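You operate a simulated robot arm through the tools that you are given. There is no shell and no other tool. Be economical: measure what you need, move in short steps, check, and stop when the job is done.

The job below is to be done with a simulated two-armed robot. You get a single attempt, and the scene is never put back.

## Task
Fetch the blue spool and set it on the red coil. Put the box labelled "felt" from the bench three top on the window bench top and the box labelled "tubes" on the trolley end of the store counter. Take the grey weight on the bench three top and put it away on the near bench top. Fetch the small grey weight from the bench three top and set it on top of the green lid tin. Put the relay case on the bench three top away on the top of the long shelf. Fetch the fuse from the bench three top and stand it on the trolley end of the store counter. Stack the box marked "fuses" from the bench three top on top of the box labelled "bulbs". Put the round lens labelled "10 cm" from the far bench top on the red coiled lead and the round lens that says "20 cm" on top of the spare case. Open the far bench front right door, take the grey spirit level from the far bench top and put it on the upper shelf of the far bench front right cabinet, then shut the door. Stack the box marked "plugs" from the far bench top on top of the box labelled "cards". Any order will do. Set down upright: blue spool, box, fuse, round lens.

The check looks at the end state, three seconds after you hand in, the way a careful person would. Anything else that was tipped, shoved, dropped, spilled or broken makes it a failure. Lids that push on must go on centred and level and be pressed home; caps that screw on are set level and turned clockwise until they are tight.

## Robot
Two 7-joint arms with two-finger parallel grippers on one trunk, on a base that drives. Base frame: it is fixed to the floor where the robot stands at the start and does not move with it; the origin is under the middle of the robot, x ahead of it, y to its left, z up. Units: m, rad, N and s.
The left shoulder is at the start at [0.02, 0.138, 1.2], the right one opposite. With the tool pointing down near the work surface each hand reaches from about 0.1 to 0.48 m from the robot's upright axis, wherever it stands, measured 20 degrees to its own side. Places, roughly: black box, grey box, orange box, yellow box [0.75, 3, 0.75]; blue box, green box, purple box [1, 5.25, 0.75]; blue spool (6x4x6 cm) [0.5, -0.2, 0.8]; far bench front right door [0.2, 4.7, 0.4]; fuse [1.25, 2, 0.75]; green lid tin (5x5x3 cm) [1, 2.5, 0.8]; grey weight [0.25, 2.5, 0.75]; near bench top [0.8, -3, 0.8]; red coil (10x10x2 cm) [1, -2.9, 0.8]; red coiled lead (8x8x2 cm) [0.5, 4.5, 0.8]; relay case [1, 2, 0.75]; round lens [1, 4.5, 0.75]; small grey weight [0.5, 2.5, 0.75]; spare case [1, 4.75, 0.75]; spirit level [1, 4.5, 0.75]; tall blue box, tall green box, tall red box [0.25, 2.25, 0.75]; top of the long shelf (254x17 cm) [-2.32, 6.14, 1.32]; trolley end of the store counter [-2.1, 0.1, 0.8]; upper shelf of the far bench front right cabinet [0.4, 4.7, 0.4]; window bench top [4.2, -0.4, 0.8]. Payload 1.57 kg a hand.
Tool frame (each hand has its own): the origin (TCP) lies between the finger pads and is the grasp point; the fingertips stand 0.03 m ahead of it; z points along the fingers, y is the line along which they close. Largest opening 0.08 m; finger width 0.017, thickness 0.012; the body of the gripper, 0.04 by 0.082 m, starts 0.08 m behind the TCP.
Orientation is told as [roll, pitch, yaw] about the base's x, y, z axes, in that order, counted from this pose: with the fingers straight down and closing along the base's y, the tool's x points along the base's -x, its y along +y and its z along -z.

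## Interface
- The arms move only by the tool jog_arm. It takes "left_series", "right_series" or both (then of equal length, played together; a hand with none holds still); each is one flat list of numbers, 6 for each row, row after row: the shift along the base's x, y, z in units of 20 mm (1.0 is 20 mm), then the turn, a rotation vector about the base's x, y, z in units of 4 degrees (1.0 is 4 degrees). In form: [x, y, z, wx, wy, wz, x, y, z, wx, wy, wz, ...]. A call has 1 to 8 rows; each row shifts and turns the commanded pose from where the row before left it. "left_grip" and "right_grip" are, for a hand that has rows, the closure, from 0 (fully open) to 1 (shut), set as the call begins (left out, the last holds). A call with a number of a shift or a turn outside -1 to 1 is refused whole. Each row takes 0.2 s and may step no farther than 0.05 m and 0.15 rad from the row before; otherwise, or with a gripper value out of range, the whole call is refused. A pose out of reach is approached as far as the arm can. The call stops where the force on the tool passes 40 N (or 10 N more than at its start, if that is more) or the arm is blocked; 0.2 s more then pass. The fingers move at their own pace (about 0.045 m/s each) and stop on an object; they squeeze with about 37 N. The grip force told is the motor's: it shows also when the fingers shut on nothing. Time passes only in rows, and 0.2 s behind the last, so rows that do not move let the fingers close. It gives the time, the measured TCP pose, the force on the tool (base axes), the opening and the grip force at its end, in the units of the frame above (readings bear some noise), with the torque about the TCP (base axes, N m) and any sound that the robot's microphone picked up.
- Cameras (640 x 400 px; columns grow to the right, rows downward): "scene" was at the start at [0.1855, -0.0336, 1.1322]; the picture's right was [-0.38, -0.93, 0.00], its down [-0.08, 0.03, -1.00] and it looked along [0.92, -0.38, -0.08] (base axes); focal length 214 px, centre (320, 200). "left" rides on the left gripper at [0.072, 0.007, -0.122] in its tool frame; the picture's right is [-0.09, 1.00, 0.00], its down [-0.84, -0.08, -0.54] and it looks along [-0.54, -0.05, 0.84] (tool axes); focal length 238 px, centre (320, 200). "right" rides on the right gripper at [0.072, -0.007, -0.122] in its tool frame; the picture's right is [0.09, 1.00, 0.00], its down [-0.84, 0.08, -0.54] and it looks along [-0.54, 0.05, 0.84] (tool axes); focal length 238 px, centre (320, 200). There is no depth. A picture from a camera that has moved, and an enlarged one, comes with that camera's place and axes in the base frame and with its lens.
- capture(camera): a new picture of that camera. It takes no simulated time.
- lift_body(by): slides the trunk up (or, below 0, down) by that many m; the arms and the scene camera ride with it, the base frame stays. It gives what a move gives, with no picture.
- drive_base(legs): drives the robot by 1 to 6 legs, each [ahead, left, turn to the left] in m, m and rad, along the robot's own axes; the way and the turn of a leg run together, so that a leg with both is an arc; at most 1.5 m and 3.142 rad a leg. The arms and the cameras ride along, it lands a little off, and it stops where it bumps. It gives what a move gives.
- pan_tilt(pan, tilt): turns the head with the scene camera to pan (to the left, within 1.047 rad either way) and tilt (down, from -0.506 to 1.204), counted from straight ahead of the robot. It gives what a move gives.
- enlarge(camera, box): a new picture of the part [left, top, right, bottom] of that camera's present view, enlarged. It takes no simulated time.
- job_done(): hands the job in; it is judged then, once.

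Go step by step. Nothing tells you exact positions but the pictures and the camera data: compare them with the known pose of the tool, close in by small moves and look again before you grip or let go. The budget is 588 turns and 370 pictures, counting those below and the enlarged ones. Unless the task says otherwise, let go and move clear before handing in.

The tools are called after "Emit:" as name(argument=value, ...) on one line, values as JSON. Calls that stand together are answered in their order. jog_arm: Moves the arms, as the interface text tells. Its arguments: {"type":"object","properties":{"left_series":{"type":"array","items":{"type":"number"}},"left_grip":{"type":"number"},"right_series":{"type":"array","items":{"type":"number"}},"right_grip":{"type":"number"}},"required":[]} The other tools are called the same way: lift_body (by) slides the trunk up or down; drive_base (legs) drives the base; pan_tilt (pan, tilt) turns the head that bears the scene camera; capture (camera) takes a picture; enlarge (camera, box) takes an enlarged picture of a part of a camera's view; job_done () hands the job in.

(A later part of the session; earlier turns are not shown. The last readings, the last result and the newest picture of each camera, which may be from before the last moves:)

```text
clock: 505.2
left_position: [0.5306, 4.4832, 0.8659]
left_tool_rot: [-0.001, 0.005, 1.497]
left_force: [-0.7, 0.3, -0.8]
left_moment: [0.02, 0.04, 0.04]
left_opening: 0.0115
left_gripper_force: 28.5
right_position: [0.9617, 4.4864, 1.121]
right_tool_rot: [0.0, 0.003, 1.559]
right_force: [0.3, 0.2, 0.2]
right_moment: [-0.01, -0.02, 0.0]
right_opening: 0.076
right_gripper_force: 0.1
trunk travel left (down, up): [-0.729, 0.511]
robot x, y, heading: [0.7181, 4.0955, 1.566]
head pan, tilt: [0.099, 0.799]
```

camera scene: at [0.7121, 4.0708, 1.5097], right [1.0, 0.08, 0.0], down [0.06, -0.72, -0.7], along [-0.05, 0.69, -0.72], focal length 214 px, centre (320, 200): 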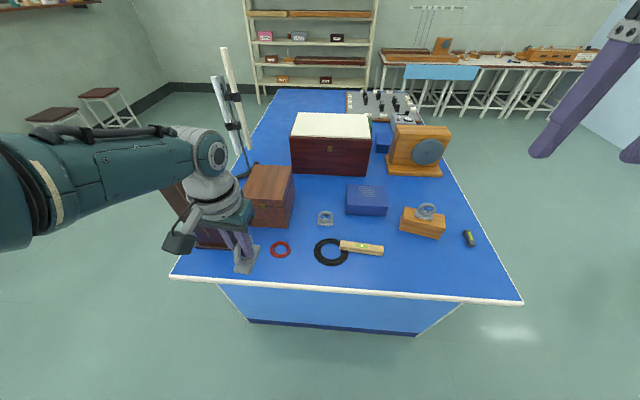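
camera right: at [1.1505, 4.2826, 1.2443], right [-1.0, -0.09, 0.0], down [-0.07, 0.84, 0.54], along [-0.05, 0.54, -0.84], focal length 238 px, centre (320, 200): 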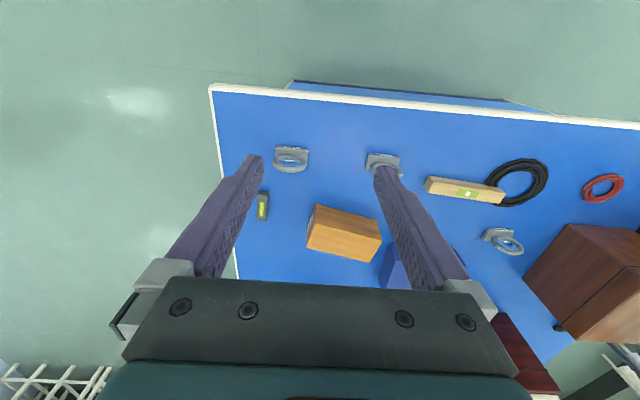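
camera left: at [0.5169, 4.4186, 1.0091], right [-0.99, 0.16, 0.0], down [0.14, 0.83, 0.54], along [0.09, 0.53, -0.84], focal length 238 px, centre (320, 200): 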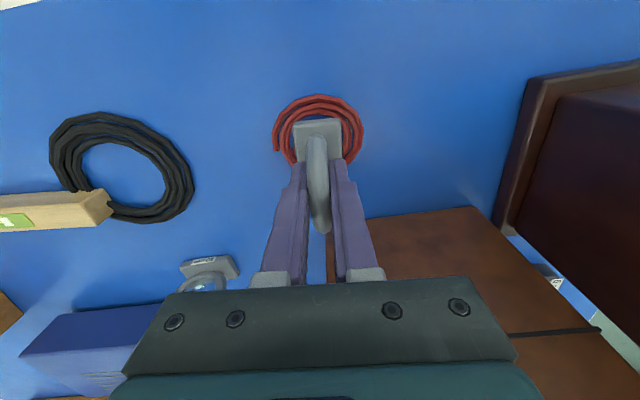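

Emit:
enlarge(camera="left", box=[240, 70, 400, 190])

Emit:
lift_body(by=-0.004)

```text
3.33 times, centred on (320, 130) of left
camera zoom: at [0.5169, 4.4134, 0.9882], right [-0.99, 0.16, 0.0], down [0.14, 0.83, 0.54], along [0.09, 0.53, -0.84], focal length 794 px, centre (320, 433)
```

zoom: 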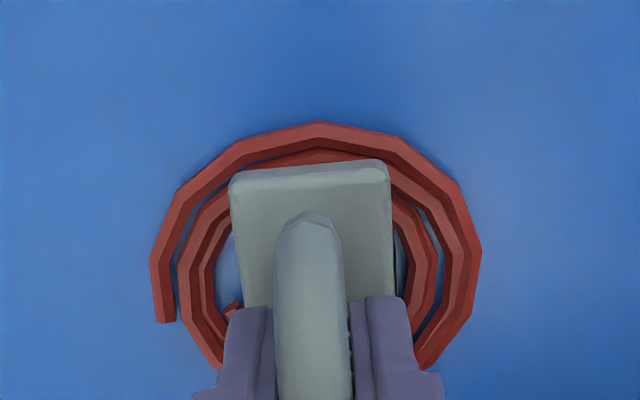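

```text
clock: 505.8
left_position: [0.5288, 4.4856, 0.8616]
left_tool_rot: [-0.003, 0.002, 1.497]
left_force: [0.5, -8.7, 30.6]
left_moment: [-0.19, -0.05, 0.02]
left_opening: 0.0116
left_gripper_force: 29.2
right_position: [0.9608, 4.4864, 1.1177]
right_tool_rot: [0.0, 0.003, 1.558]
right_force: [0.1, 0.2, -1.0]
right_moment: [-0.01, 0.01, 0.0]
right_opening: 0.076
right_gripper_force: 0.0
trunk travel left (down, up): [-0.725, 0.515]
robot x, y, heading: [0.7166, 4.0956, 1.563]
head pan, tilt: [0.099, 0.799]
```

Emit:
lift_body(by=0.002)

Emit:
jog_arm(left_series=[0, 0, 0, 0, 0, 0, 0, 0, 0, 0, 0, 0, 0, 0, 0, 0, 0, 0], left_grip=0.5)

Emit:
lift_body(by=0.15)

Emit:
capture(camera="left")

Emit:
enlarge(camera="scene", box=[220, 220, 340, 320])

```text
clock: 506.3
left_position: [0.5294, 4.4866, 0.8637]
left_tool_rot: [0.001, 0.001, 1.497]
left_force: [0.2, 2.5, 8.9]
left_moment: [0.26, -0.02, -0.02]
left_opening: 0.0114
left_gripper_force: 29.2
right_position: [0.9609, 4.4875, 1.1191]
right_tool_rot: [0.0, 0.002, 1.558]
right_force: [-0.6, 0.5, 0.0]
right_moment: [-0.03, -0.01, 0.0]
right_opening: 0.0761
right_gripper_force: 0.0
trunk travel left (down, up): [-0.727, 0.513]
robot x, y, heading: [0.719, 4.0965, 1.559]
head pan, tilt: [0.099, 0.799]
```

```text
clock: 507.1
left_position: [0.5295, 4.4832, 0.8631]
left_tool_rot: [-0.002, 0.006, 1.497]
left_force: [-0.1, 0.3, 0.5]
left_moment: [-0.01, 0.0, 0.01]
left_opening: 0.0398
left_gripper_force: 0.2
right_position: [0.9608, 4.4862, 1.1195]
right_tool_rot: [-0.001, 0.001, 1.558]
right_force: [1.0, 0.0, -0.1]
right_moment: [-0.01, -0.01, 0.02]
right_opening: 0.076
right_gripper_force: 0.1
trunk travel left (down, up): [-0.727, 0.513]
robot x, y, heading: [0.7191, 4.0954, 1.565]
head pan, tilt: [0.099, 0.799]
```

```text
clock: 508.8
left_position: [0.5301, 4.4842, 1.0123]
left_tool_rot: [-0.002, 0.005, 1.498]
left_force: [0.2, -0.8, -0.8]
left_moment: [0.0, -0.01, -0.04]
left_opening: 0.0401
left_gripper_force: 0.1
right_position: [0.9617, 4.4854, 1.2687]
right_tool_rot: [0.0, 0.003, 1.558]
right_force: [-0.2, -0.1, 0.1]
right_moment: [0.03, 0.02, -0.03]
right_opening: 0.076
right_gripper_force: 0.1
trunk travel left (down, up): [-0.877, 0.363]
robot x, y, heading: [0.715, 4.0972, 1.563]
head pan, tilt: [0.099, 0.799]
```

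```text
178 pictures are left
camera left: at [0.5168, 4.4134, 1.1361], right [-0.99, 0.16, 0.0], down [0.14, 0.83, 0.54], along [0.09, 0.53, -0.84], focal length 238 px, centre (320, 200)
```

left: 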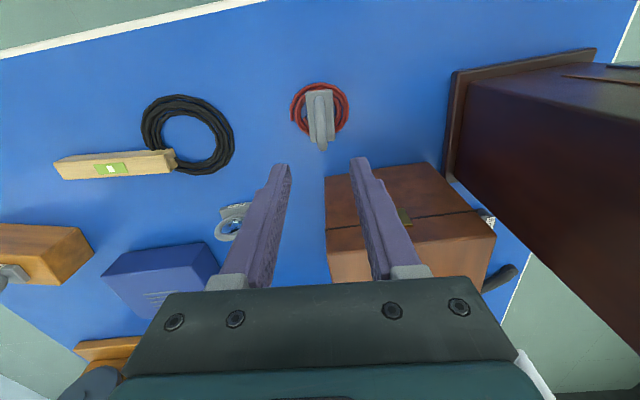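

```text
4.00 times, centred on (280, 270) of scene
camera zoom: at [0.7116, 4.2773, 1.3697], right [1.0, 0.09, 0.0], down [0.07, -0.71, -0.7], along [-0.07, 0.69, -0.72], focal length 858 px, centre (480, -80)
```

zoom: 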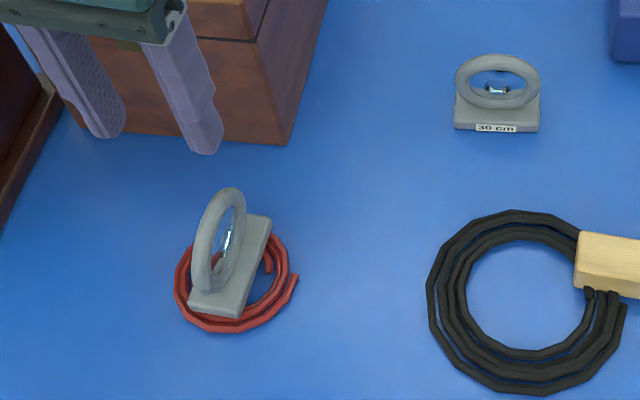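

The 10 cm lens stands on the red lead. Next plugs → cards: drive round to the far side at y≈5.3.

Emit:
drive_base(legs=[[-0.22, 0, 0], [0, -1.2, 0], [0, 0, 1.575], [0, -1.4, 0]])

Emit:
lift_body(by=0.1)

Emit:
pan_tilt(pan=0.0, tilt=0.75)

Emit:
capture(camera="scene")

```text
clock: 526.6
left_position: [1.5089, 5.0478, 1.0126]
left_tool_rot: [-0.002, 0.004, 3.091]
left_force: [-0.2, 0.4, 0.4]
left_moment: [0.02, 0.0, 0.0]
left_opening: 0.0398
left_gripper_force: 0.0
right_position: [1.498, 5.4809, 1.2694]
right_tool_rot: [-0.001, 0.003, -3.134]
right_force: [1.0, 0.3, -0.3]
right_moment: [0.02, 0.0, -0.01]
right_opening: 0.076
right_gripper_force: 0.0
trunk travel left (down, up): [-0.877, 0.363]
robot x, y, heading: [1.8959, 5.2458, -3.122]
head pan, tilt: [0.099, 0.799]
```

```text
clock: 528.0
left_position: [1.5094, 5.0494, 1.1138]
left_tool_rot: [-0.002, 0.005, 3.092]
left_force: [-0.3, -0.7, -0.2]
left_moment: [0.01, 0.03, 0.02]
left_opening: 0.04
left_gripper_force: 0.1
right_position: [1.4974, 5.4803, 1.3693]
right_tool_rot: [0.0, 0.003, -3.133]
right_force: [0.0, -0.2, -0.6]
right_moment: [-0.01, 0.0, -0.03]
right_opening: 0.0762
right_gripper_force: 0.1
trunk travel left (down, up): [-0.977, 0.263]
robot x, y, heading: [1.891, 5.2436, -3.127]
head pan, tilt: [0.099, 0.799]
```

```text
clock: 528.6
left_position: [1.5095, 5.0484, 1.1123]
left_tool_rot: [-0.003, 0.008, 3.093]
left_force: [-0.1, -1.7, 0.8]
left_moment: [-0.01, 0.0, 0.02]
left_opening: 0.0402
left_gripper_force: 0.1
right_position: [1.4979, 5.4797, 1.3689]
right_tool_rot: [0.0, 0.003, -3.133]
right_force: [-1.3, -0.2, -0.5]
right_moment: [-0.01, 0.0, 0.0]
right_opening: 0.0758
right_gripper_force: 0.1
trunk travel left (down, up): [-0.977, 0.263]
robot x, y, heading: [1.8927, 5.2454, -3.118]
head pan, tilt: [0.0, 0.75]
```

```text
176 pictures are left
camera scene: at [1.7109, 5.2436, 1.4737], right [-0.02, 1.0, 0.0], down [0.68, 0.01, -0.73], along [-0.73, -0.01, -0.68], focal length 214 px, centre (320, 200)
```

scene: 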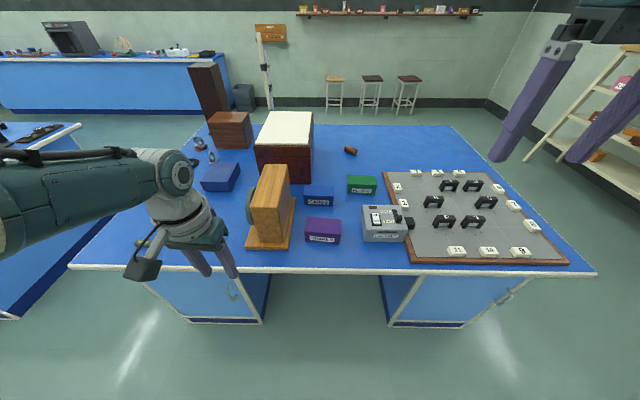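

Emit:
enlarge(camera="scene", box=[240, 160, 420, 260])

```text
3.56 times, centred on (330, 210) of scene
camera zoom: at [1.7109, 5.2436, 1.4737], right [-0.02, 1.0, 0.0], down [0.68, 0.01, -0.73], along [-0.73, -0.01, -0.68], focal length 763 px, centre (284, 164)
```

zoom: 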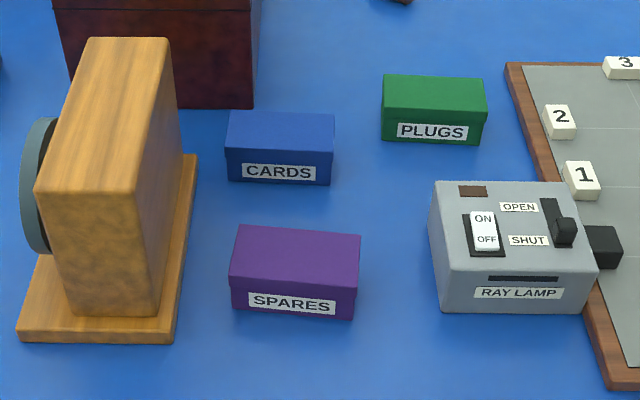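

CARDS = blue at ~(0.99,5.23), PLUGS = green at ~(0.912,5.43). Raise the left hand out of the way and pre-rotate the right hand +90°.

Emit:
jog_arm(left_series=[0.3, 0, 1, 0, 0, 0, 0.3, 0, 1, 0, 0, 0, 0.3, 0, 1, 0, 0, 0, 0.3, 0, 1, 0, 0, 0, 0.3, 0, 1, 0, 0, 0, 0, 0, 1, 0, 0, 0, 0, 0, 1, 0, 0, 0, 0, 0, 1, 0, 0, 0], right_series=[0, 0, 0, 0, 0, 1, 0, 0, 0, 0, 0, 1, 0, 0, 0, 0, 0, 1, 0, 0, 0, 0, 0, 1, 0, 0, 0, 0, 0, 1, 0, 0, 0, 0, 0, 1, 0, 0, 0, 0, 0, 1, 0, 0, 0, 0, 0, 1], right_grip=0)

Emit:
jog_arm(left_series=[0, 0, 1, 0, 0, 0, 0, 0, 1, 0, 0, 0, 0, 0, 1, 0, 0, 0, 0, 0, 0, 0, 0, 0, 0, 0, 0, 0, 0, 0, 0, 0, 0, 0, 0, 0, 0, 0, 0, 0, 0, 0, 0, 0, 0, 0, 0, 0], right_series=[0, 0, 0, 0, 0, 1, 0, 0, 0, 0, 0, 1, 0, 0, 0, 0, 0, 1, 0, 0, 0, 0, 0, 1, 0, 0, 0, 0, 0, 1, 0, 0, 0, 0, 0, 1, 0, 0, 0, 0, 0, 1, 0, 0, 0, 0, 0, 1])

Emit:
jog_arm(right_series=[0, 0, 0, 0, 0, 1, 0, 0, 0, 0, 0, 1, 0, 0, 0, 0, 0, 1, 0, 0, 0, 0, 0, 1, 0, 0, 0, 0, 0, 1, 0, 0, 0, 0, 0, 1])

Emit:
drive_base(legs=[[0.44, 0.0, -0.02]])

Emit:
pan_tilt(pan=0.0, tilt=0.9)

Emit:
capture(camera="scene")

Emit:
capture(camera="right")

```text
clock: 530.4
left_position: [1.54, 5.049, 1.2741]
left_tool_rot: [-0.003, 0.005, 3.092]
left_force: [0.1, 1.2, -0.6]
left_moment: [-0.04, 0.01, -0.02]
left_opening: 0.0398
left_gripper_force: 0.0
right_position: [1.4996, 5.4806, 1.3689]
right_tool_rot: [0.001, 0.004, -2.574]
right_force: [0.2, 0.2, -0.5]
right_moment: [0.03, 0.0, 0.04]
right_opening: 0.08
right_gripper_force: 0.1
trunk travel left (down, up): [-0.977, 0.263]
robot x, y, heading: [1.8926, 5.2503, -3.126]
head pan, tilt: [0.0, 0.75]
```

```text
clock: 532.2
left_position: [1.5403, 5.0494, 1.3332]
left_tool_rot: [-0.002, 0.005, 3.092]
left_force: [-0.3, -0.5, 0.3]
left_moment: [-0.01, -0.01, 0.03]
left_opening: 0.04
left_gripper_force: 0.1
right_position: [1.4979, 5.4802, 1.3694]
right_tool_rot: [-0.001, 0.004, -2.014]
right_force: [0.1, 0.1, -0.5]
right_moment: [0.01, -0.02, -0.01]
right_opening: 0.08
right_gripper_force: 0.1
trunk travel left (down, up): [-0.977, 0.263]
robot x, y, heading: [1.8964, 5.2445, -3.127]
head pan, tilt: [0.0, 0.75]
```

```text
clock: 533.6
left_position: [1.5394, 5.0497, 1.3333]
left_tool_rot: [-0.002, 0.005, 3.089]
left_force: [0.0, 0.6, -0.8]
left_moment: [0.0, -0.02, 0.0]
left_opening: 0.0402
left_gripper_force: 0.1
right_position: [1.4979, 5.4818, 1.3681]
right_tool_rot: [-0.001, 0.004, -1.595]
right_force: [0.4, -0.5, 0.3]
right_moment: [-0.01, 0.0, -0.01]
right_opening: 0.0801
right_gripper_force: 0.0
trunk travel left (down, up): [-0.977, 0.263]
robot x, y, heading: [1.8898, 5.2485, -3.123]
head pan, tilt: [0.0, 0.75]
```

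```text
clock: 536.3
left_position: [1.0909, 5.0501, 1.3321]
left_tool_rot: [-0.002, 0.005, 3.074]
left_force: [-0.6, 0.0, -0.6]
left_moment: [0.01, 0.01, 0.02]
left_opening: 0.0399
left_gripper_force: 0.1
right_position: [1.054, 5.4827, 1.3687]
right_tool_rot: [0.002, 0.002, -1.612]
right_force: [1.0, 0.0, -0.5]
right_moment: [-0.03, 0.02, -0.01]
right_opening: 0.0802
right_gripper_force: 0.0
trunk travel left (down, up): [-0.977, 0.263]
robot x, y, heading: [1.446, 5.2407, -3.141]
head pan, tilt: [0.0, 0.75]
```

```text
clock: 537.0
left_position: [1.0892, 5.0502, 1.3313]
left_tool_rot: [-0.002, 0.003, 3.075]
left_force: [0.0, 0.8, 0.3]
left_moment: [-0.02, -0.01, 0.04]
left_opening: 0.0398
left_gripper_force: 0.0
right_position: [1.0558, 5.4821, 1.3683]
right_tool_rot: [0.0, 0.004, -1.609]
right_force: [0.3, 0.8, 0.0]
right_moment: [0.01, -0.01, 0.0]
right_opening: 0.08
right_gripper_force: 0.0
trunk travel left (down, up): [-0.977, 0.263]
robot x, y, heading: [1.4479, 5.2419, -3.139]
head pan, tilt: [0.0, 0.901]
```

```text
174 pictures are left
camera scene: at [1.272, 5.242, 1.4619], right [0.0, 1.0, 0.0], down [0.78, 0.0, -0.62], along [-0.62, 0.0, -0.78], focal length 214 px, centre (320, 200)
```

scene: 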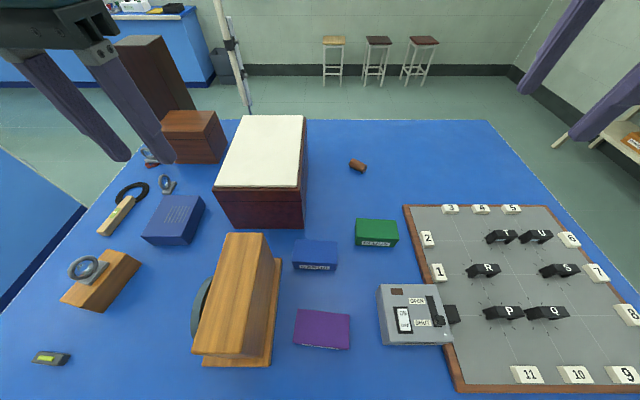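

```text
173 pictures are left
camera right: at [1.0512, 5.5547, 1.4905], right [1.0, 0.05, 0.0], down [0.04, -0.84, 0.54], along [0.03, -0.54, -0.84], focal length 238 px, centre (320, 200)
```

right: 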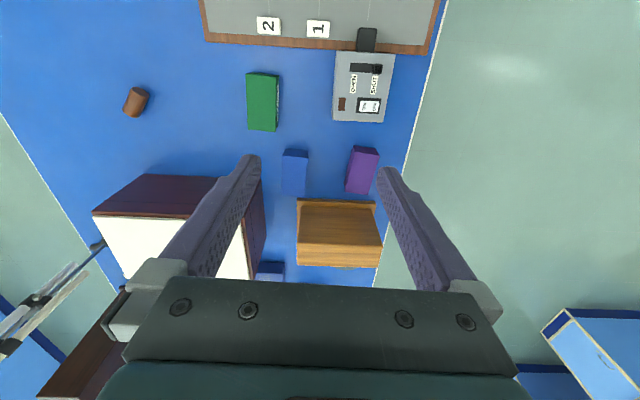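

Emit:
drive_base(legs=[[0.1, 0.0, 0]])

Emit:
jog_arm(left_series=[0.5, 0, 1, 0, 0, 0, 0.5, 0, 1, 0, 0, 0, 0.5, 0, 1, 0, 0, 0, 0.5, 0, 1, 0, 0, 0, 0.5, 0, 1, 0, 0, 0], right_series=[-0.4, -0.5, -1, 0, 0, 0, -0.4, -0.5, -1, 0, 0, 0, -0.4, -0.5, -1, 0, 0, 0, -0.4, -0.5, -1, 0, 0, 0, -0.4, -0.5, -1, 0, 0, 0])

Emit:
lift_body(by=-0.3)

Emit:
capture(camera="right")

Emit:
capture(camera="scene")

```text
clock: 538.2
left_position: [0.9895, 5.0513, 1.3311]
left_tool_rot: [-0.002, 0.005, 3.073]
left_force: [-0.3, 0.7, -0.6]
left_moment: [0.0, 0.01, -0.01]
left_opening: 0.04
left_gripper_force: 0.1
right_position: [0.9545, 5.4824, 1.3675]
right_tool_rot: [0.0, 0.005, -1.613]
right_force: [-0.4, 0.0, -1.7]
right_moment: [-0.01, -0.01, 0.02]
right_opening: 0.08
right_gripper_force: 0.1
trunk travel left (down, up): [-0.977, 0.263]
robot x, y, heading: [1.3449, 5.2395, -3.141]
head pan, tilt: [0.0, 0.901]
```

```text
clock: 539.4
left_position: [1.0387, 5.051, 1.4331]
left_tool_rot: [-0.002, 0.008, 3.074]
left_force: [0.6, -0.5, 0.4]
left_moment: [0.0, -0.01, 0.01]
left_opening: 0.0399
left_gripper_force: 0.0
right_position: [0.9153, 5.4326, 1.2658]
right_tool_rot: [-0.001, 0.002, -1.616]
right_force: [0.0, 0.7, 0.5]
right_moment: [-0.01, -0.02, 0.0]
right_opening: 0.08
right_gripper_force: 0.1
trunk travel left (down, up): [-0.977, 0.263]
robot x, y, heading: [1.3482, 5.2431, -3.141]
head pan, tilt: [0.0, 0.901]
```

```text
clock: 542.4
left_position: [1.0387, 5.0513, 1.1319]
left_tool_rot: [-0.001, 0.005, 3.073]
left_force: [-0.2, -0.3, 0.8]
left_moment: [-0.01, -0.01, -0.01]
left_opening: 0.04
left_gripper_force: 0.1
right_position: [0.9138, 5.4329, 0.9667]
right_tool_rot: [0.0, 0.004, -1.613]
right_force: [-0.6, -0.1, 0.1]
right_moment: [0.01, 0.0, 0.01]
right_opening: 0.0802
right_gripper_force: 0.0
trunk travel left (down, up): [-0.677, 0.563]
robot x, y, heading: [1.346, 5.2432, -3.14]
head pan, tilt: [0.0, 0.901]
```

```text
172 pictures are left
camera right: at [0.9113, 5.5046, 1.0893], right [1.0, 0.05, 0.0], down [0.04, -0.84, 0.54], along [0.03, -0.54, -0.84], focal length 238 px, centre (320, 200)
```

right: 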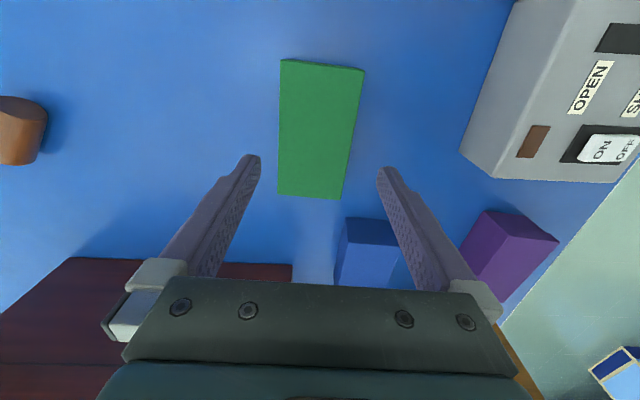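

```text
171 pictures are left
camera scene: at [1.1709, 5.2422, 1.1619], right [0.0, 1.0, 0.0], down [0.78, 0.0, -0.62], along [-0.62, 0.0, -0.78], focal length 214 px, centre (320, 200)
```

scene: 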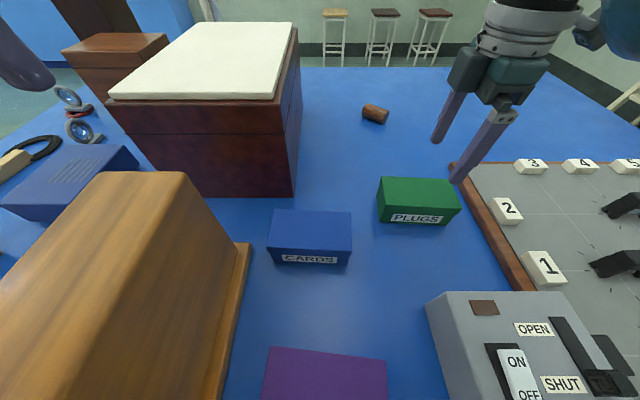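

Green box centre (0.911,5.428), aligned within a degree. Descend.

Emit:
jog_arm(right_series=[-0.14, -0.2, -0.7, 0, 0, -0.2, 0, 0, -1, 0, 0, 0, 0, 0, -1, 0, 0, 0])

Emit:
capture(camera="right")

```text
clock: 543.2
left_position: [1.0396, 5.0516, 1.1329]
left_tool_rot: [-0.002, 0.005, 3.074]
left_force: [1.1, 0.6, -0.1]
left_moment: [-0.01, 0.04, -0.01]
left_opening: 0.04
left_gripper_force: 0.1
right_position: [0.9123, 5.4276, 0.9127]
right_tool_rot: [0.002, 0.003, -1.626]
right_force: [-0.4, -0.4, -1.3]
right_moment: [0.0, 0.02, 0.04]
right_opening: 0.08
right_gripper_force: 0.1
trunk travel left (down, up): [-0.677, 0.563]
robot x, y, heading: [1.3458, 5.2458, -3.143]
head pan, tilt: [0.0, 0.901]
```

```text
170 pictures are left
camera right: at [0.9099, 5.5001, 1.0353], right [1.0, 0.04, 0.0], down [0.03, -0.84, 0.54], along [0.02, -0.54, -0.84], focal length 238 px, centre (320, 200)
```

right: 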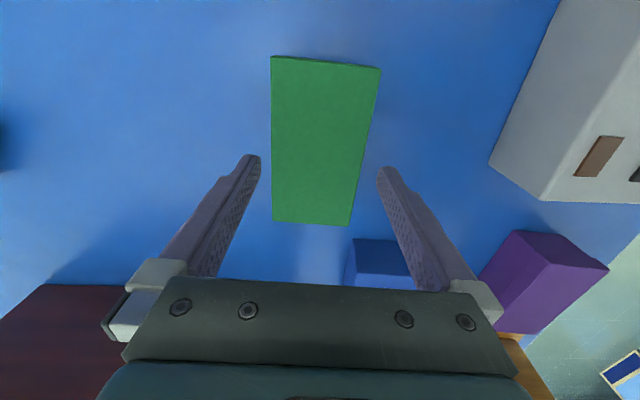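

Emit:
jog_arm(right_series=[-0.1, 0, -1, 0, 0, 0, 0, 0, -1, 0, 0, 0, 0, 0, -1, 0, 0, 0])

Emit:
jog_arm(right_series=[0, 0, 0, 0, 0, 0, 0, 0, 0, 0, 0, 0, 0, 0, 0, 0, 0, 0, 0, 0, 0, 0, 0, 0], right_grip=1)

Emit:
lift_body(by=0.14)

Emit:
capture(camera="right")

Emit:
capture(camera="scene")

```text
clock: 544.0
left_position: [1.0385, 5.0503, 1.1323]
left_tool_rot: [-0.001, 0.006, 3.074]
left_force: [-0.1, 0.1, -0.3]
left_moment: [-0.01, 0.04, -0.01]
left_opening: 0.04
left_gripper_force: 0.1
right_position: [0.9218, 5.4271, 0.868]
right_tool_rot: [-0.001, 0.003, -1.628]
right_force: [-0.6, -0.1, 0.6]
right_moment: [-0.02, 0.0, 0.02]
right_opening: 0.08
right_gripper_force: 0.1
right hand out of reach, approached as far as the arm can: row 2, 3
trunk travel left (down, up): [-0.677, 0.563]
robot x, y, heading: [1.3465, 5.2403, -3.14]
head pan, tilt: [0.0, 0.901]
```

```text
clock: 545.0
left_position: [1.0381, 5.0519, 1.132]
left_tool_rot: [-0.002, 0.005, 3.074]
left_force: [-0.4, 0.0, -0.3]
left_moment: [0.0, -0.02, 0.01]
left_opening: 0.0402
left_gripper_force: 0.0
right_position: [0.9217, 5.4272, 0.8678]
right_tool_rot: [0.0, 0.004, -1.625]
right_force: [-0.9, -0.5, -0.3]
right_moment: [0.02, 0.04, 0.02]
right_opening: 0.0695
right_gripper_force: 37.3
trunk travel left (down, up): [-0.677, 0.563]
robot x, y, heading: [1.3474, 5.2414, -3.143]
head pan, tilt: [0.0, 0.901]
```

```text
clock: 546.6
left_position: [1.0392, 5.0518, 1.2718]
left_tool_rot: [-0.003, 0.004, 3.074]
left_force: [0.7, -0.2, -0.6]
left_moment: [0.01, -0.01, 0.01]
left_opening: 0.0401
left_gripper_force: 0.1
right_position: [0.9222, 5.4281, 1.0079]
right_tool_rot: [-0.001, 0.003, -1.626]
right_force: [0.0, 0.4, -2.2]
right_moment: [0.03, 0.02, 0.0]
right_opening: 0.0693
right_gripper_force: 37.2
trunk travel left (down, up): [-0.817, 0.423]
robot x, y, heading: [1.346, 5.2423, -3.14]
head pan, tilt: [0.0, 0.901]
```

```text
169 pictures are left
camera right: at [0.9197, 5.4995, 1.1304], right [1.0, 0.04, 0.0], down [0.03, -0.84, 0.54], along [0.02, -0.54, -0.84], focal length 238 px, centre (320, 200)
```

right: 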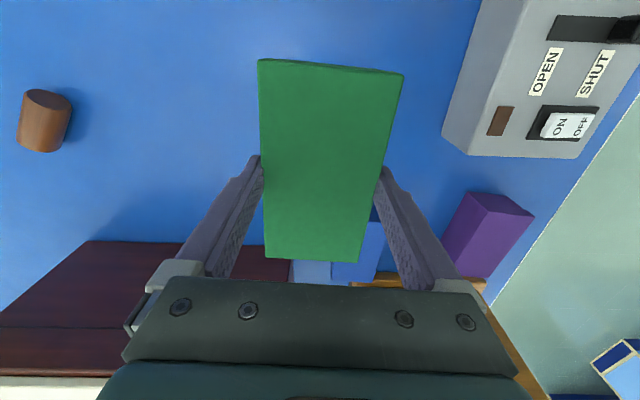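

```text
168 pictures are left
camera scene: at [1.171, 5.2422, 1.3018], right [0.0, 1.0, 0.0], down [0.78, 0.0, -0.62], along [-0.62, 0.0, -0.78], focal length 214 px, centre (320, 200)
```

scene: 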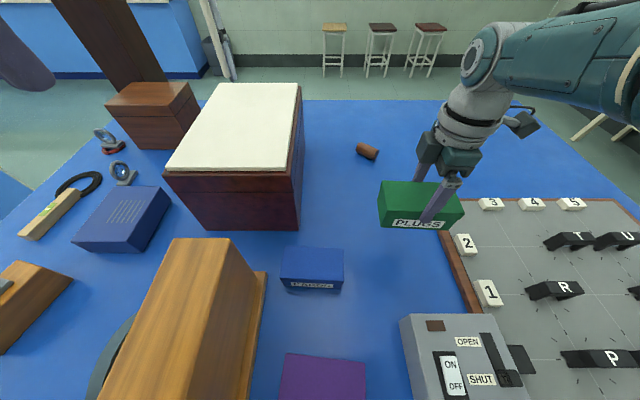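

Plugs held. Measure the cards box precisely.

Emit:
enlarge(camera="scene", box=[260, 220, 380, 310])

Emit:
capture(camera="left")

```text
4.44 times, centred on (320, 265) of scene
camera zoom: at [1.171, 5.2422, 1.3018], right [0.0, 1.0, 0.0], down [0.78, 0.0, -0.62], along [-0.62, 0.0, -0.78], focal length 953 px, centre (320, -89)
```

zoom: 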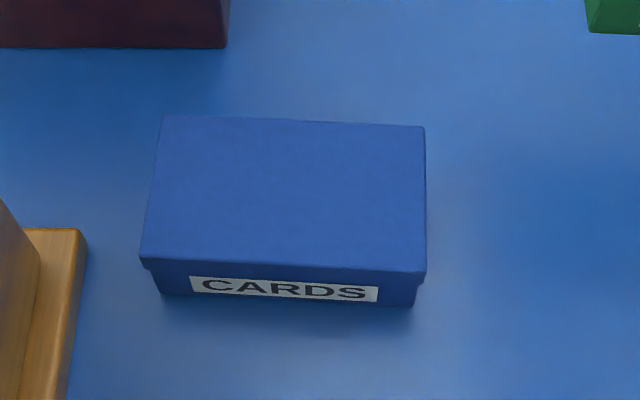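

```text
166 pictures are left
camera left: at [1.1085, 5.0399, 1.3953], right [-0.16, -0.99, 0.0], down [-0.83, 0.13, 0.54], along [-0.53, 0.09, -0.84], focal length 238 px, centre (320, 200)
```

left: 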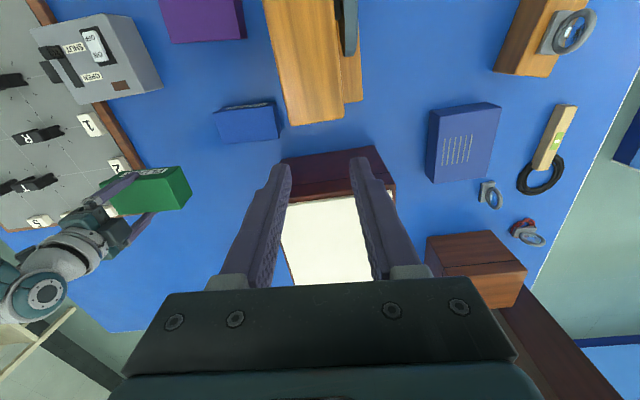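

Cards top centre (0.9916,5.2268), same yaw. Carry the green box over it.

Emit:
jog_arm(right_series=[0.5, -1, 0, 0, 0, 0, 0.5, -1, 0, 0, 0, 0, 0.5, -1, 0, 0, 0, 0, 0.5, -1, 0, 0, 0, 0, 0.3, -1, 0, 0, 0, 0, 0.3, -1, 0, 0, 0, 0, 0.3, -1, 0, 0, 0, 0, 0.3, -1, 0, 0, 0, 0])

Emit:
jog_arm(right_series=[0.15, -1, 0, 0, 0, 0, 0.1, -1, 0, 0, 0, 0])

Emit:
capture(camera="scene")

Emit:
capture(camera="left")

```text
clock: 548.5
left_position: [1.0378, 5.0515, 1.2722]
left_tool_rot: [0.0, 0.005, 3.074]
left_force: [0.2, 0.4, 0.0]
left_moment: [0.0, 0.0, -0.02]
left_opening: 0.0401
left_gripper_force: 0.1
right_position: [0.9739, 5.2883, 1.0095]
right_tool_rot: [-0.016, 0.029, -1.658]
right_force: [0.3, 0.1, -1.4]
right_moment: [-0.01, 0.01, 0.05]
right_opening: 0.0694
right_gripper_force: 37.1
trunk travel left (down, up): [-0.817, 0.423]
robot x, y, heading: [1.3469, 5.2429, -3.141]
head pan, tilt: [0.0, 0.901]
```

```text
clock: 549.2
left_position: [1.038, 5.052, 1.2717]
left_tool_rot: [-0.002, 0.005, 3.074]
left_force: [0.6, 1.2, -0.3]
left_moment: [0.0, -0.01, 0.01]
left_opening: 0.0399
left_gripper_force: 0.0
right_position: [0.9859, 5.2653, 0.997]
right_tool_rot: [0.005, 0.05, -1.68]
right_force: [-0.5, -0.8, -0.7]
right_moment: [-0.03, 0.0, 0.02]
right_opening: 0.0689
right_gripper_force: 36.7
trunk travel left (down, up): [-0.817, 0.423]
robot x, y, heading: [1.3456, 5.2428, -3.144]
head pan, tilt: [0.0, 0.901]
stopped in row 2 (right hand): the arm was blocked; the commanded pose is now the measured one
```

```text
165 pictures are left
camera scene: at [1.1709, 5.2367, 1.3023], right [-0.07, 1.0, 0.0], down [0.78, 0.06, -0.63], along [-0.62, -0.05, -0.78], focal length 214 px, centre (320, 200)
```

scene: 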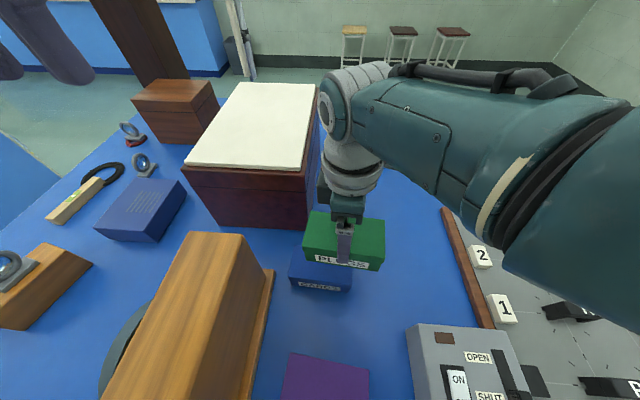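

```text
164 pictures are left
camera left: at [1.1085, 5.04, 1.3953], right [-0.16, -0.99, 0.0], down [-0.83, 0.13, 0.54], along [-0.53, 0.09, -0.84], focal length 238 px, centre (320, 200)
```

left: 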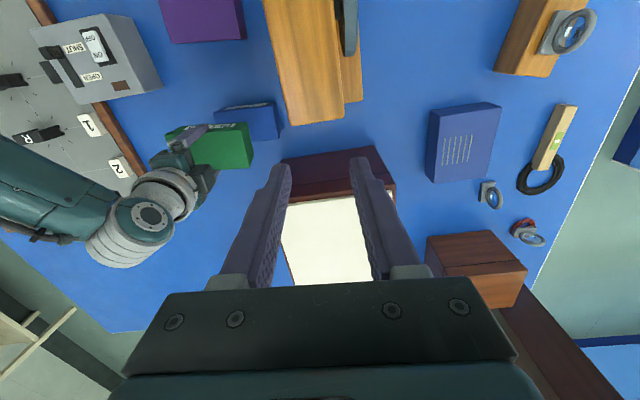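

The upper arm presses against my head here. I'll shift the base left and back a little so the hand is on its own side.

Emit:
drive_base(legs=[[-0.06, 0.1, 0]])

Emit:
jog_arm(right_series=[-0.5, 0.6, 0.3, -0.2, 0.05, 0.2, -0.5, 0.6, 0.3, -0.2, 0.05, 0.2, -0.5, 0.6, 0, -0.2, 0.05, 0.2, -0.5, 0.6, 0, -0.1, 0, 0.17, -0.5, 0.5, 0, 0, 0, 0])

Emit:
pan_tilt(pan=-0.05, tilt=0.95)

Emit:
capture(camera="scene")

Emit:
capture(camera="right")

```text
clock: 550.5
left_position: [1.0905, 4.9622, 1.271]
left_tool_rot: [-0.002, 0.005, 3.071]
left_force: [0.3, 0.1, 0.6]
left_moment: [-0.02, 0.04, 0.0]
left_opening: 0.0401
left_gripper_force: 0.0
right_position: [1.0357, 5.1895, 0.9954]
right_tool_rot: [-0.005, 0.084, -1.682]
right_force: [0.7, 2.9, -2.2]
right_moment: [0.03, 0.01, 0.11]
right_opening: 0.0693
right_gripper_force: 37.0
trunk travel left (down, up): [-0.817, 0.423]
robot x, y, heading: [1.3992, 5.1512, 3.144]
head pan, tilt: [0.0, 0.901]
stopped in leg 1: the force on the tool passed its limit at 45 N (the readings are from after the stop); the commanded pose is now the measured one
```

```text
clock: 551.7
left_position: [1.091, 4.9612, 1.272]
left_tool_rot: [-0.003, 0.005, 3.074]
left_force: [0.9, 0.3, -1.3]
left_moment: [-0.01, -0.03, -0.01]
left_opening: 0.0401
left_gripper_force: 0.0
right_position: [0.9885, 5.245, 1.0078]
right_tool_rot: [-0.011, 0.032, -1.626]
right_force: [0.4, -0.3, -1.4]
right_moment: [-0.03, 0.0, -0.01]
right_opening: 0.0691
right_gripper_force: 36.8
trunk travel left (down, up): [-0.817, 0.423]
robot x, y, heading: [1.3954, 5.1495, 3.147]
head pan, tilt: [0.0, 0.901]
```

```text
clock: 552.3
left_position: [1.0916, 4.9617, 1.2716]
left_tool_rot: [-0.002, 0.004, 3.073]
left_force: [-0.4, 0.4, 0.5]
left_moment: [0.03, 0.01, -0.03]
left_opening: 0.0399
left_gripper_force: 0.1
right_position: [0.9881, 5.2457, 1.006]
right_tool_rot: [-0.012, 0.031, -1.627]
right_force: [0.1, -0.2, -1.6]
right_moment: [0.0, 0.01, -0.01]
right_opening: 0.0692
right_gripper_force: 37.2
trunk travel left (down, up): [-0.817, 0.423]
robot x, y, heading: [1.3973, 5.1496, 3.146]
head pan, tilt: [-0.051, 0.949]
```

```text
163 pictures are left
camera scene: at [1.2268, 5.1566, 1.2982], right [0.05, 1.0, 0.0], down [0.81, -0.04, -0.58], along [-0.58, 0.03, -0.81], focal length 214 px, centre (320, 200)
```

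scene: 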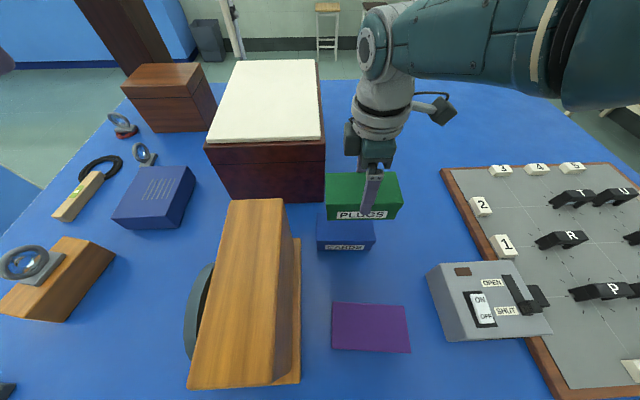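

```text
162 pictures are left
camera right: at [0.9865, 5.314, 1.1312], right [1.0, 0.04, -0.01], down [0.04, -0.86, 0.51], along [0.01, -0.51, -0.86], focal length 238 px, centre (320, 200)
```

right: 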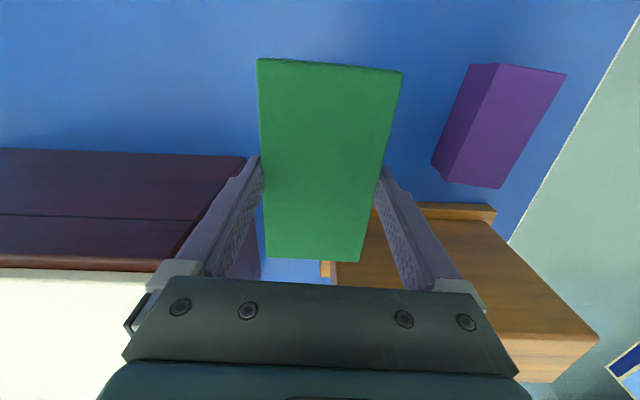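

Emit:
jog_arm(right_series=[0, -0.3, 0.3, -0.23, -0.08, 0, 0.1, -0.4, 0, -0.22, -0.07, 0])

Emit:
enlarge(camera="scene", box=[280, 150, 440, 270])

Emit:
enlarge(camera="left", box=[100, 40, 340, 200])

```text
clock: 552.9
left_position: [1.092, 4.962, 1.2714]
left_tool_rot: [0.0, 0.004, 3.074]
left_force: [-0.3, 0.6, 0.7]
left_moment: [0.03, 0.0, 0.01]
left_opening: 0.0401
left_gripper_force: 0.1
right_position: [0.988, 5.2305, 1.0138]
right_tool_rot: [-0.002, 0.001, -1.627]
right_force: [-0.2, -0.4, -2.4]
right_moment: [0.01, -0.02, 0.01]
right_opening: 0.0695
right_gripper_force: 37.4
trunk travel left (down, up): [-0.817, 0.423]
robot x, y, heading: [1.3988, 5.1512, 3.143]
head pan, tilt: [-0.051, 0.949]
```

```text
3.33 times, centred on (360, 210) of scene
camera zoom: at [1.2268, 5.1566, 1.2982], right [0.05, 1.0, 0.0], down [0.81, -0.04, -0.58], along [-0.58, 0.03, -0.81], focal length 715 px, centre (187, 167)
```

zoom: 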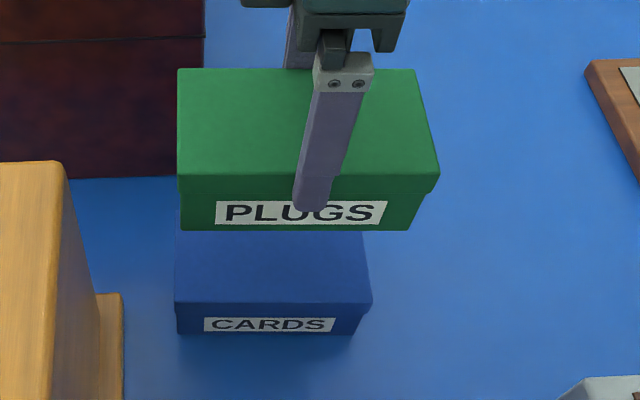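

```text
2.50 times, centred on (220, 120) of left
camera zoom: at [1.1613, 4.9507, 1.3954], right [-0.16, -0.99, 0.0], down [-0.83, 0.13, 0.54], along [-0.53, 0.09, -0.84], focal length 596 px, centre (570, 400)
```

zoom: 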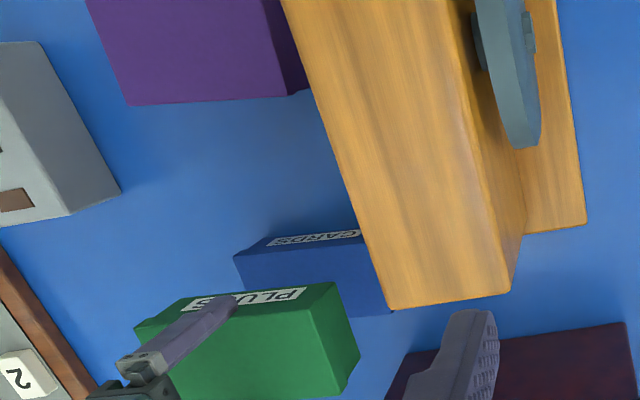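

Cards box hasn't moved. Fine-align and lower by the trunk.

Emit:
jog_arm(right_series=[0.18, -0.18, 0, 0, 0, 0, 0, 0, 0, 0, 0, 0])

Emit:
lift_body(by=-0.07)

Emit:
enlarge(camera="scene", box=[280, 170, 440, 290])

Emit:
enlarge(camera="left", box=[100, 40, 340, 200])

```text
clock: 553.5
left_position: [1.0922, 4.9619, 1.2718]
left_tool_rot: [-0.003, 0.005, 3.073]
left_force: [0.8, 0.6, 0.4]
left_moment: [0.01, 0.01, 0.01]
left_opening: 0.0401
left_gripper_force: 0.1
right_position: [0.9905, 5.2279, 1.0131]
right_tool_rot: [0.002, 0.0, -1.626]
right_force: [-0.2, 0.5, -1.7]
right_moment: [0.02, -0.02, -0.04]
right_opening: 0.0694
right_gripper_force: 37.1
trunk travel left (down, up): [-0.817, 0.423]
robot x, y, heading: [1.3997, 5.1551, 3.144]
head pan, tilt: [-0.051, 0.949]
```

```text
clock: 554.6
left_position: [1.0907, 4.9622, 1.2021]
left_tool_rot: [-0.001, 0.006, 3.074]
left_force: [-0.1, 0.0, 0.3]
left_moment: [-0.02, 0.01, -0.03]
left_opening: 0.0397
left_gripper_force: 0.1
right_position: [0.9899, 5.2269, 0.9427]
right_tool_rot: [0.0, 0.002, -1.628]
right_force: [-1.2, -0.2, -1.5]
right_moment: [-0.01, -0.01, -0.01]
right_opening: 0.0692
right_gripper_force: 36.6
trunk travel left (down, up): [-0.747, 0.493]
robot x, y, heading: [1.3962, 5.1519, 3.139]
head pan, tilt: [-0.051, 0.949]
```

```text
3.33 times, centred on (360, 230) of scene
camera zoom: at [1.2267, 5.1566, 1.2282], right [0.05, 1.0, 0.0], down [0.81, -0.04, -0.58], along [-0.58, 0.03, -0.81], focal length 715 px, centre (187, 100)
```

zoom: 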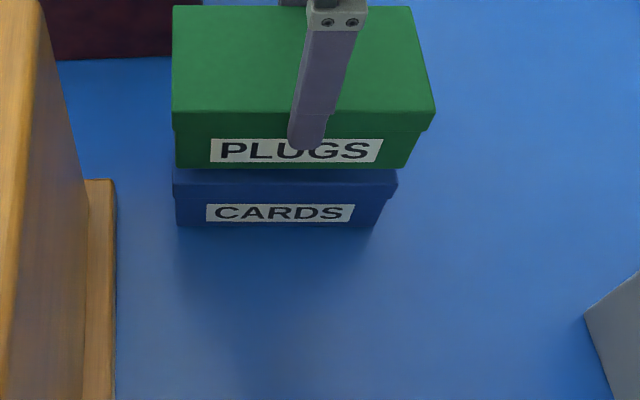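

```text
2.50 times, centred on (220, 120) of left
camera zoom: at [1.1612, 4.9507, 1.3254], right [-0.16, -0.99, 0.0], down [-0.83, 0.13, 0.54], along [-0.53, 0.09, -0.84], focal length 596 px, centre (570, 400)
```

zoom: 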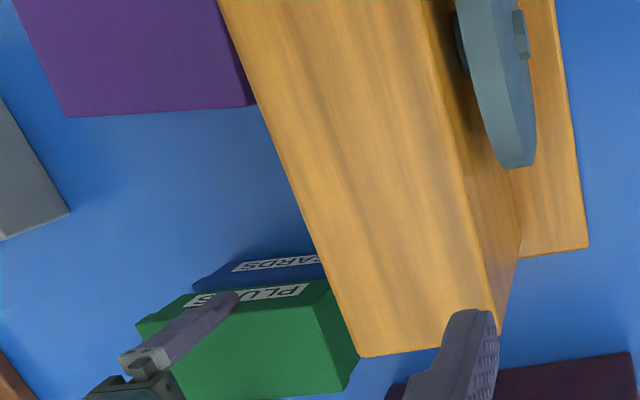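

Emit:
lift_body(by=-0.008)

Emit:
lift_body(by=-0.004)

```text
clock: 555.2
left_position: [1.0907, 4.9627, 1.1942]
left_tool_rot: [-0.001, 0.007, 3.074]
left_force: [-0.1, 0.4, -0.5]
left_moment: [0.0, -0.01, -0.03]
left_opening: 0.0401
left_gripper_force: 0.0
right_position: [0.9907, 5.2288, 0.9356]
right_tool_rot: [0.001, 0.002, -1.627]
right_force: [-0.4, -0.2, -2.0]
right_moment: [0.01, 0.02, -0.03]
right_opening: 0.0692
right_gripper_force: 37.3
trunk travel left (down, up): [-0.739, 0.501]
robot x, y, heading: [1.3984, 5.1522, 3.138]
head pan, tilt: [-0.051, 0.949]
```

```text
clock: 555.7
left_position: [1.0911, 4.96, 1.1902]
left_tool_rot: [-0.003, 0.005, 3.074]
left_force: [0.1, 0.6, -0.1]
left_moment: [0.01, 0.01, -0.02]
left_opening: 0.0401
left_gripper_force: 0.0
right_position: [0.9916, 5.2276, 0.9316]
right_tool_rot: [0.001, 0.003, -1.624]
right_force: [-0.1, 0.9, -0.7]
right_moment: [0.02, -0.02, -0.01]
right_opening: 0.0695
right_gripper_force: 36.8
trunk travel left (down, up): [-0.735, 0.505]
robot x, y, heading: [1.3966, 5.1504, 3.144]
head pan, tilt: [-0.051, 0.949]
```

Emit:
lift_body(by=-0.003)

Emit:
lift_body(by=-0.002)

```text
clock: 556.2
left_position: [1.0912, 4.9618, 1.1877]
left_tool_rot: [-0.004, 0.004, 3.073]
left_force: [-0.4, 0.7, 1.2]
left_moment: [0.0, -0.01, 0.0]
left_opening: 0.0399
left_gripper_force: 0.0
right_position: [0.9907, 5.2285, 0.9278]
right_tool_rot: [-0.001, 0.002, -1.629]
right_force: [2.0, -0.8, 4.4]
right_moment: [0.45, -0.22, -0.17]
right_opening: 0.0693
right_gripper_force: 37.3
trunk travel left (down, up): [-0.732, 0.508]
robot x, y, heading: [1.3987, 5.1492, 3.141]
head pan, tilt: [-0.051, 0.949]
```

```text
clock: 556.7
left_position: [1.0918, 4.9632, 1.1861]
left_tool_rot: [-0.002, 0.006, 3.072]
left_force: [0.1, 1.0, 0.0]
left_moment: [-0.01, 0.0, 0.02]
left_opening: 0.04
left_gripper_force: 0.0
right_position: [0.9912, 5.228, 0.928]
right_tool_rot: [-0.002, 0.001, -1.626]
right_force: [12.2, -0.1, 33.4]
right_moment: [0.31, -0.48, -0.1]
right_opening: 0.0692
right_gripper_force: 37.2
trunk travel left (down, up): [-0.73, 0.51]
robot x, y, heading: [1.3966, 5.1505, 3.143]
head pan, tilt: [-0.051, 0.949]
```

Contact. Release and lift.

Emit:
lift_body(by=0.001)

Emit:
jog_arm(right_series=[0, 0, 0, 0, 0, 0, 0, 0, 0, 0, 0, 0, 0, 0, 0, 0, 0, 0], right_grip=0)

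Emit:
lift_body(by=0.3)

Emit:
capture(camera="scene")

```text
clock: 557.2
left_position: [1.0901, 4.9623, 1.1864]
left_tool_rot: [-0.002, 0.005, 3.073]
left_force: [1.2, -0.4, -0.4]
left_moment: [-0.03, -0.05, 0.03]
left_opening: 0.0401
left_gripper_force: 0.1
right_position: [0.9909, 5.2272, 0.9273]
right_tool_rot: [-0.002, 0.0, -1.628]
right_force: [9.1, -1.0, 30.2]
right_moment: [0.09, -0.59, 0.09]
right_opening: 0.0695
right_gripper_force: 37.4
trunk travel left (down, up): [-0.731, 0.509]
robot x, y, heading: [1.3998, 5.1514, -3.142]
head pan, tilt: [-0.051, 0.949]
```

```text
clock: 558.0
left_position: [1.0917, 4.9619, 1.1864]
left_tool_rot: [-0.002, 0.005, 3.073]
left_force: [-0.1, -0.5, 0.0]
left_moment: [-0.01, -0.02, 0.0]
left_opening: 0.04
left_gripper_force: 0.0
right_position: [0.9916, 5.2273, 0.9266]
right_tool_rot: [0.001, 0.002, -1.626]
right_force: [0.5, -0.3, 0.3]
right_moment: [0.04, 0.0, -0.01]
right_opening: 0.0797
right_gripper_force: 0.0
trunk travel left (down, up): [-0.731, 0.509]
robot x, y, heading: [1.402, 5.1511, 3.14]
head pan, tilt: [-0.051, 0.949]
```

```text
clock: 561.0
left_position: [1.0903, 4.9623, 1.4866]
left_tool_rot: [-0.002, 0.006, 3.075]
left_force: [-0.3, -0.3, 0.1]
left_moment: [0.01, -0.02, -0.05]
left_opening: 0.04
left_gripper_force: 0.0
right_position: [0.9904, 5.2283, 1.227]
right_tool_rot: [-0.001, 0.002, -1.626]
right_force: [-0.8, 1.1, -0.4]
right_moment: [0.01, 0.02, 0.02]
right_opening: 0.0801
right_gripper_force: 0.2
trunk travel left (down, up): [-1.031, 0.209]
robot x, y, heading: [1.4001, 5.151, 3.138]
head pan, tilt: [-0.051, 0.949]
```

```text
157 pictures are left
camera scene: at [1.2267, 5.1566, 1.5122], right [0.05, 1.0, 0.0], down [0.81, -0.04, -0.58], along [-0.58, 0.03, -0.81], focal length 214 px, centre (320, 200)
```

scene: 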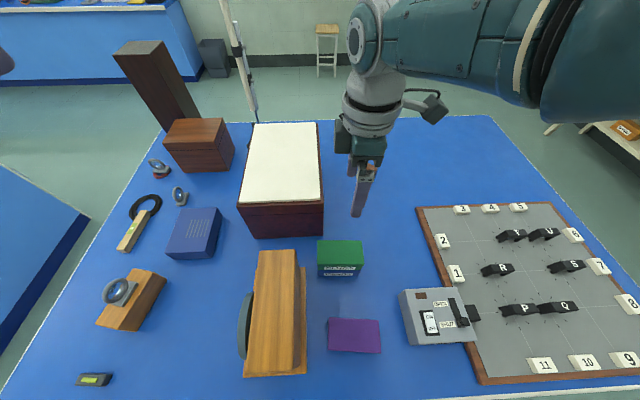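

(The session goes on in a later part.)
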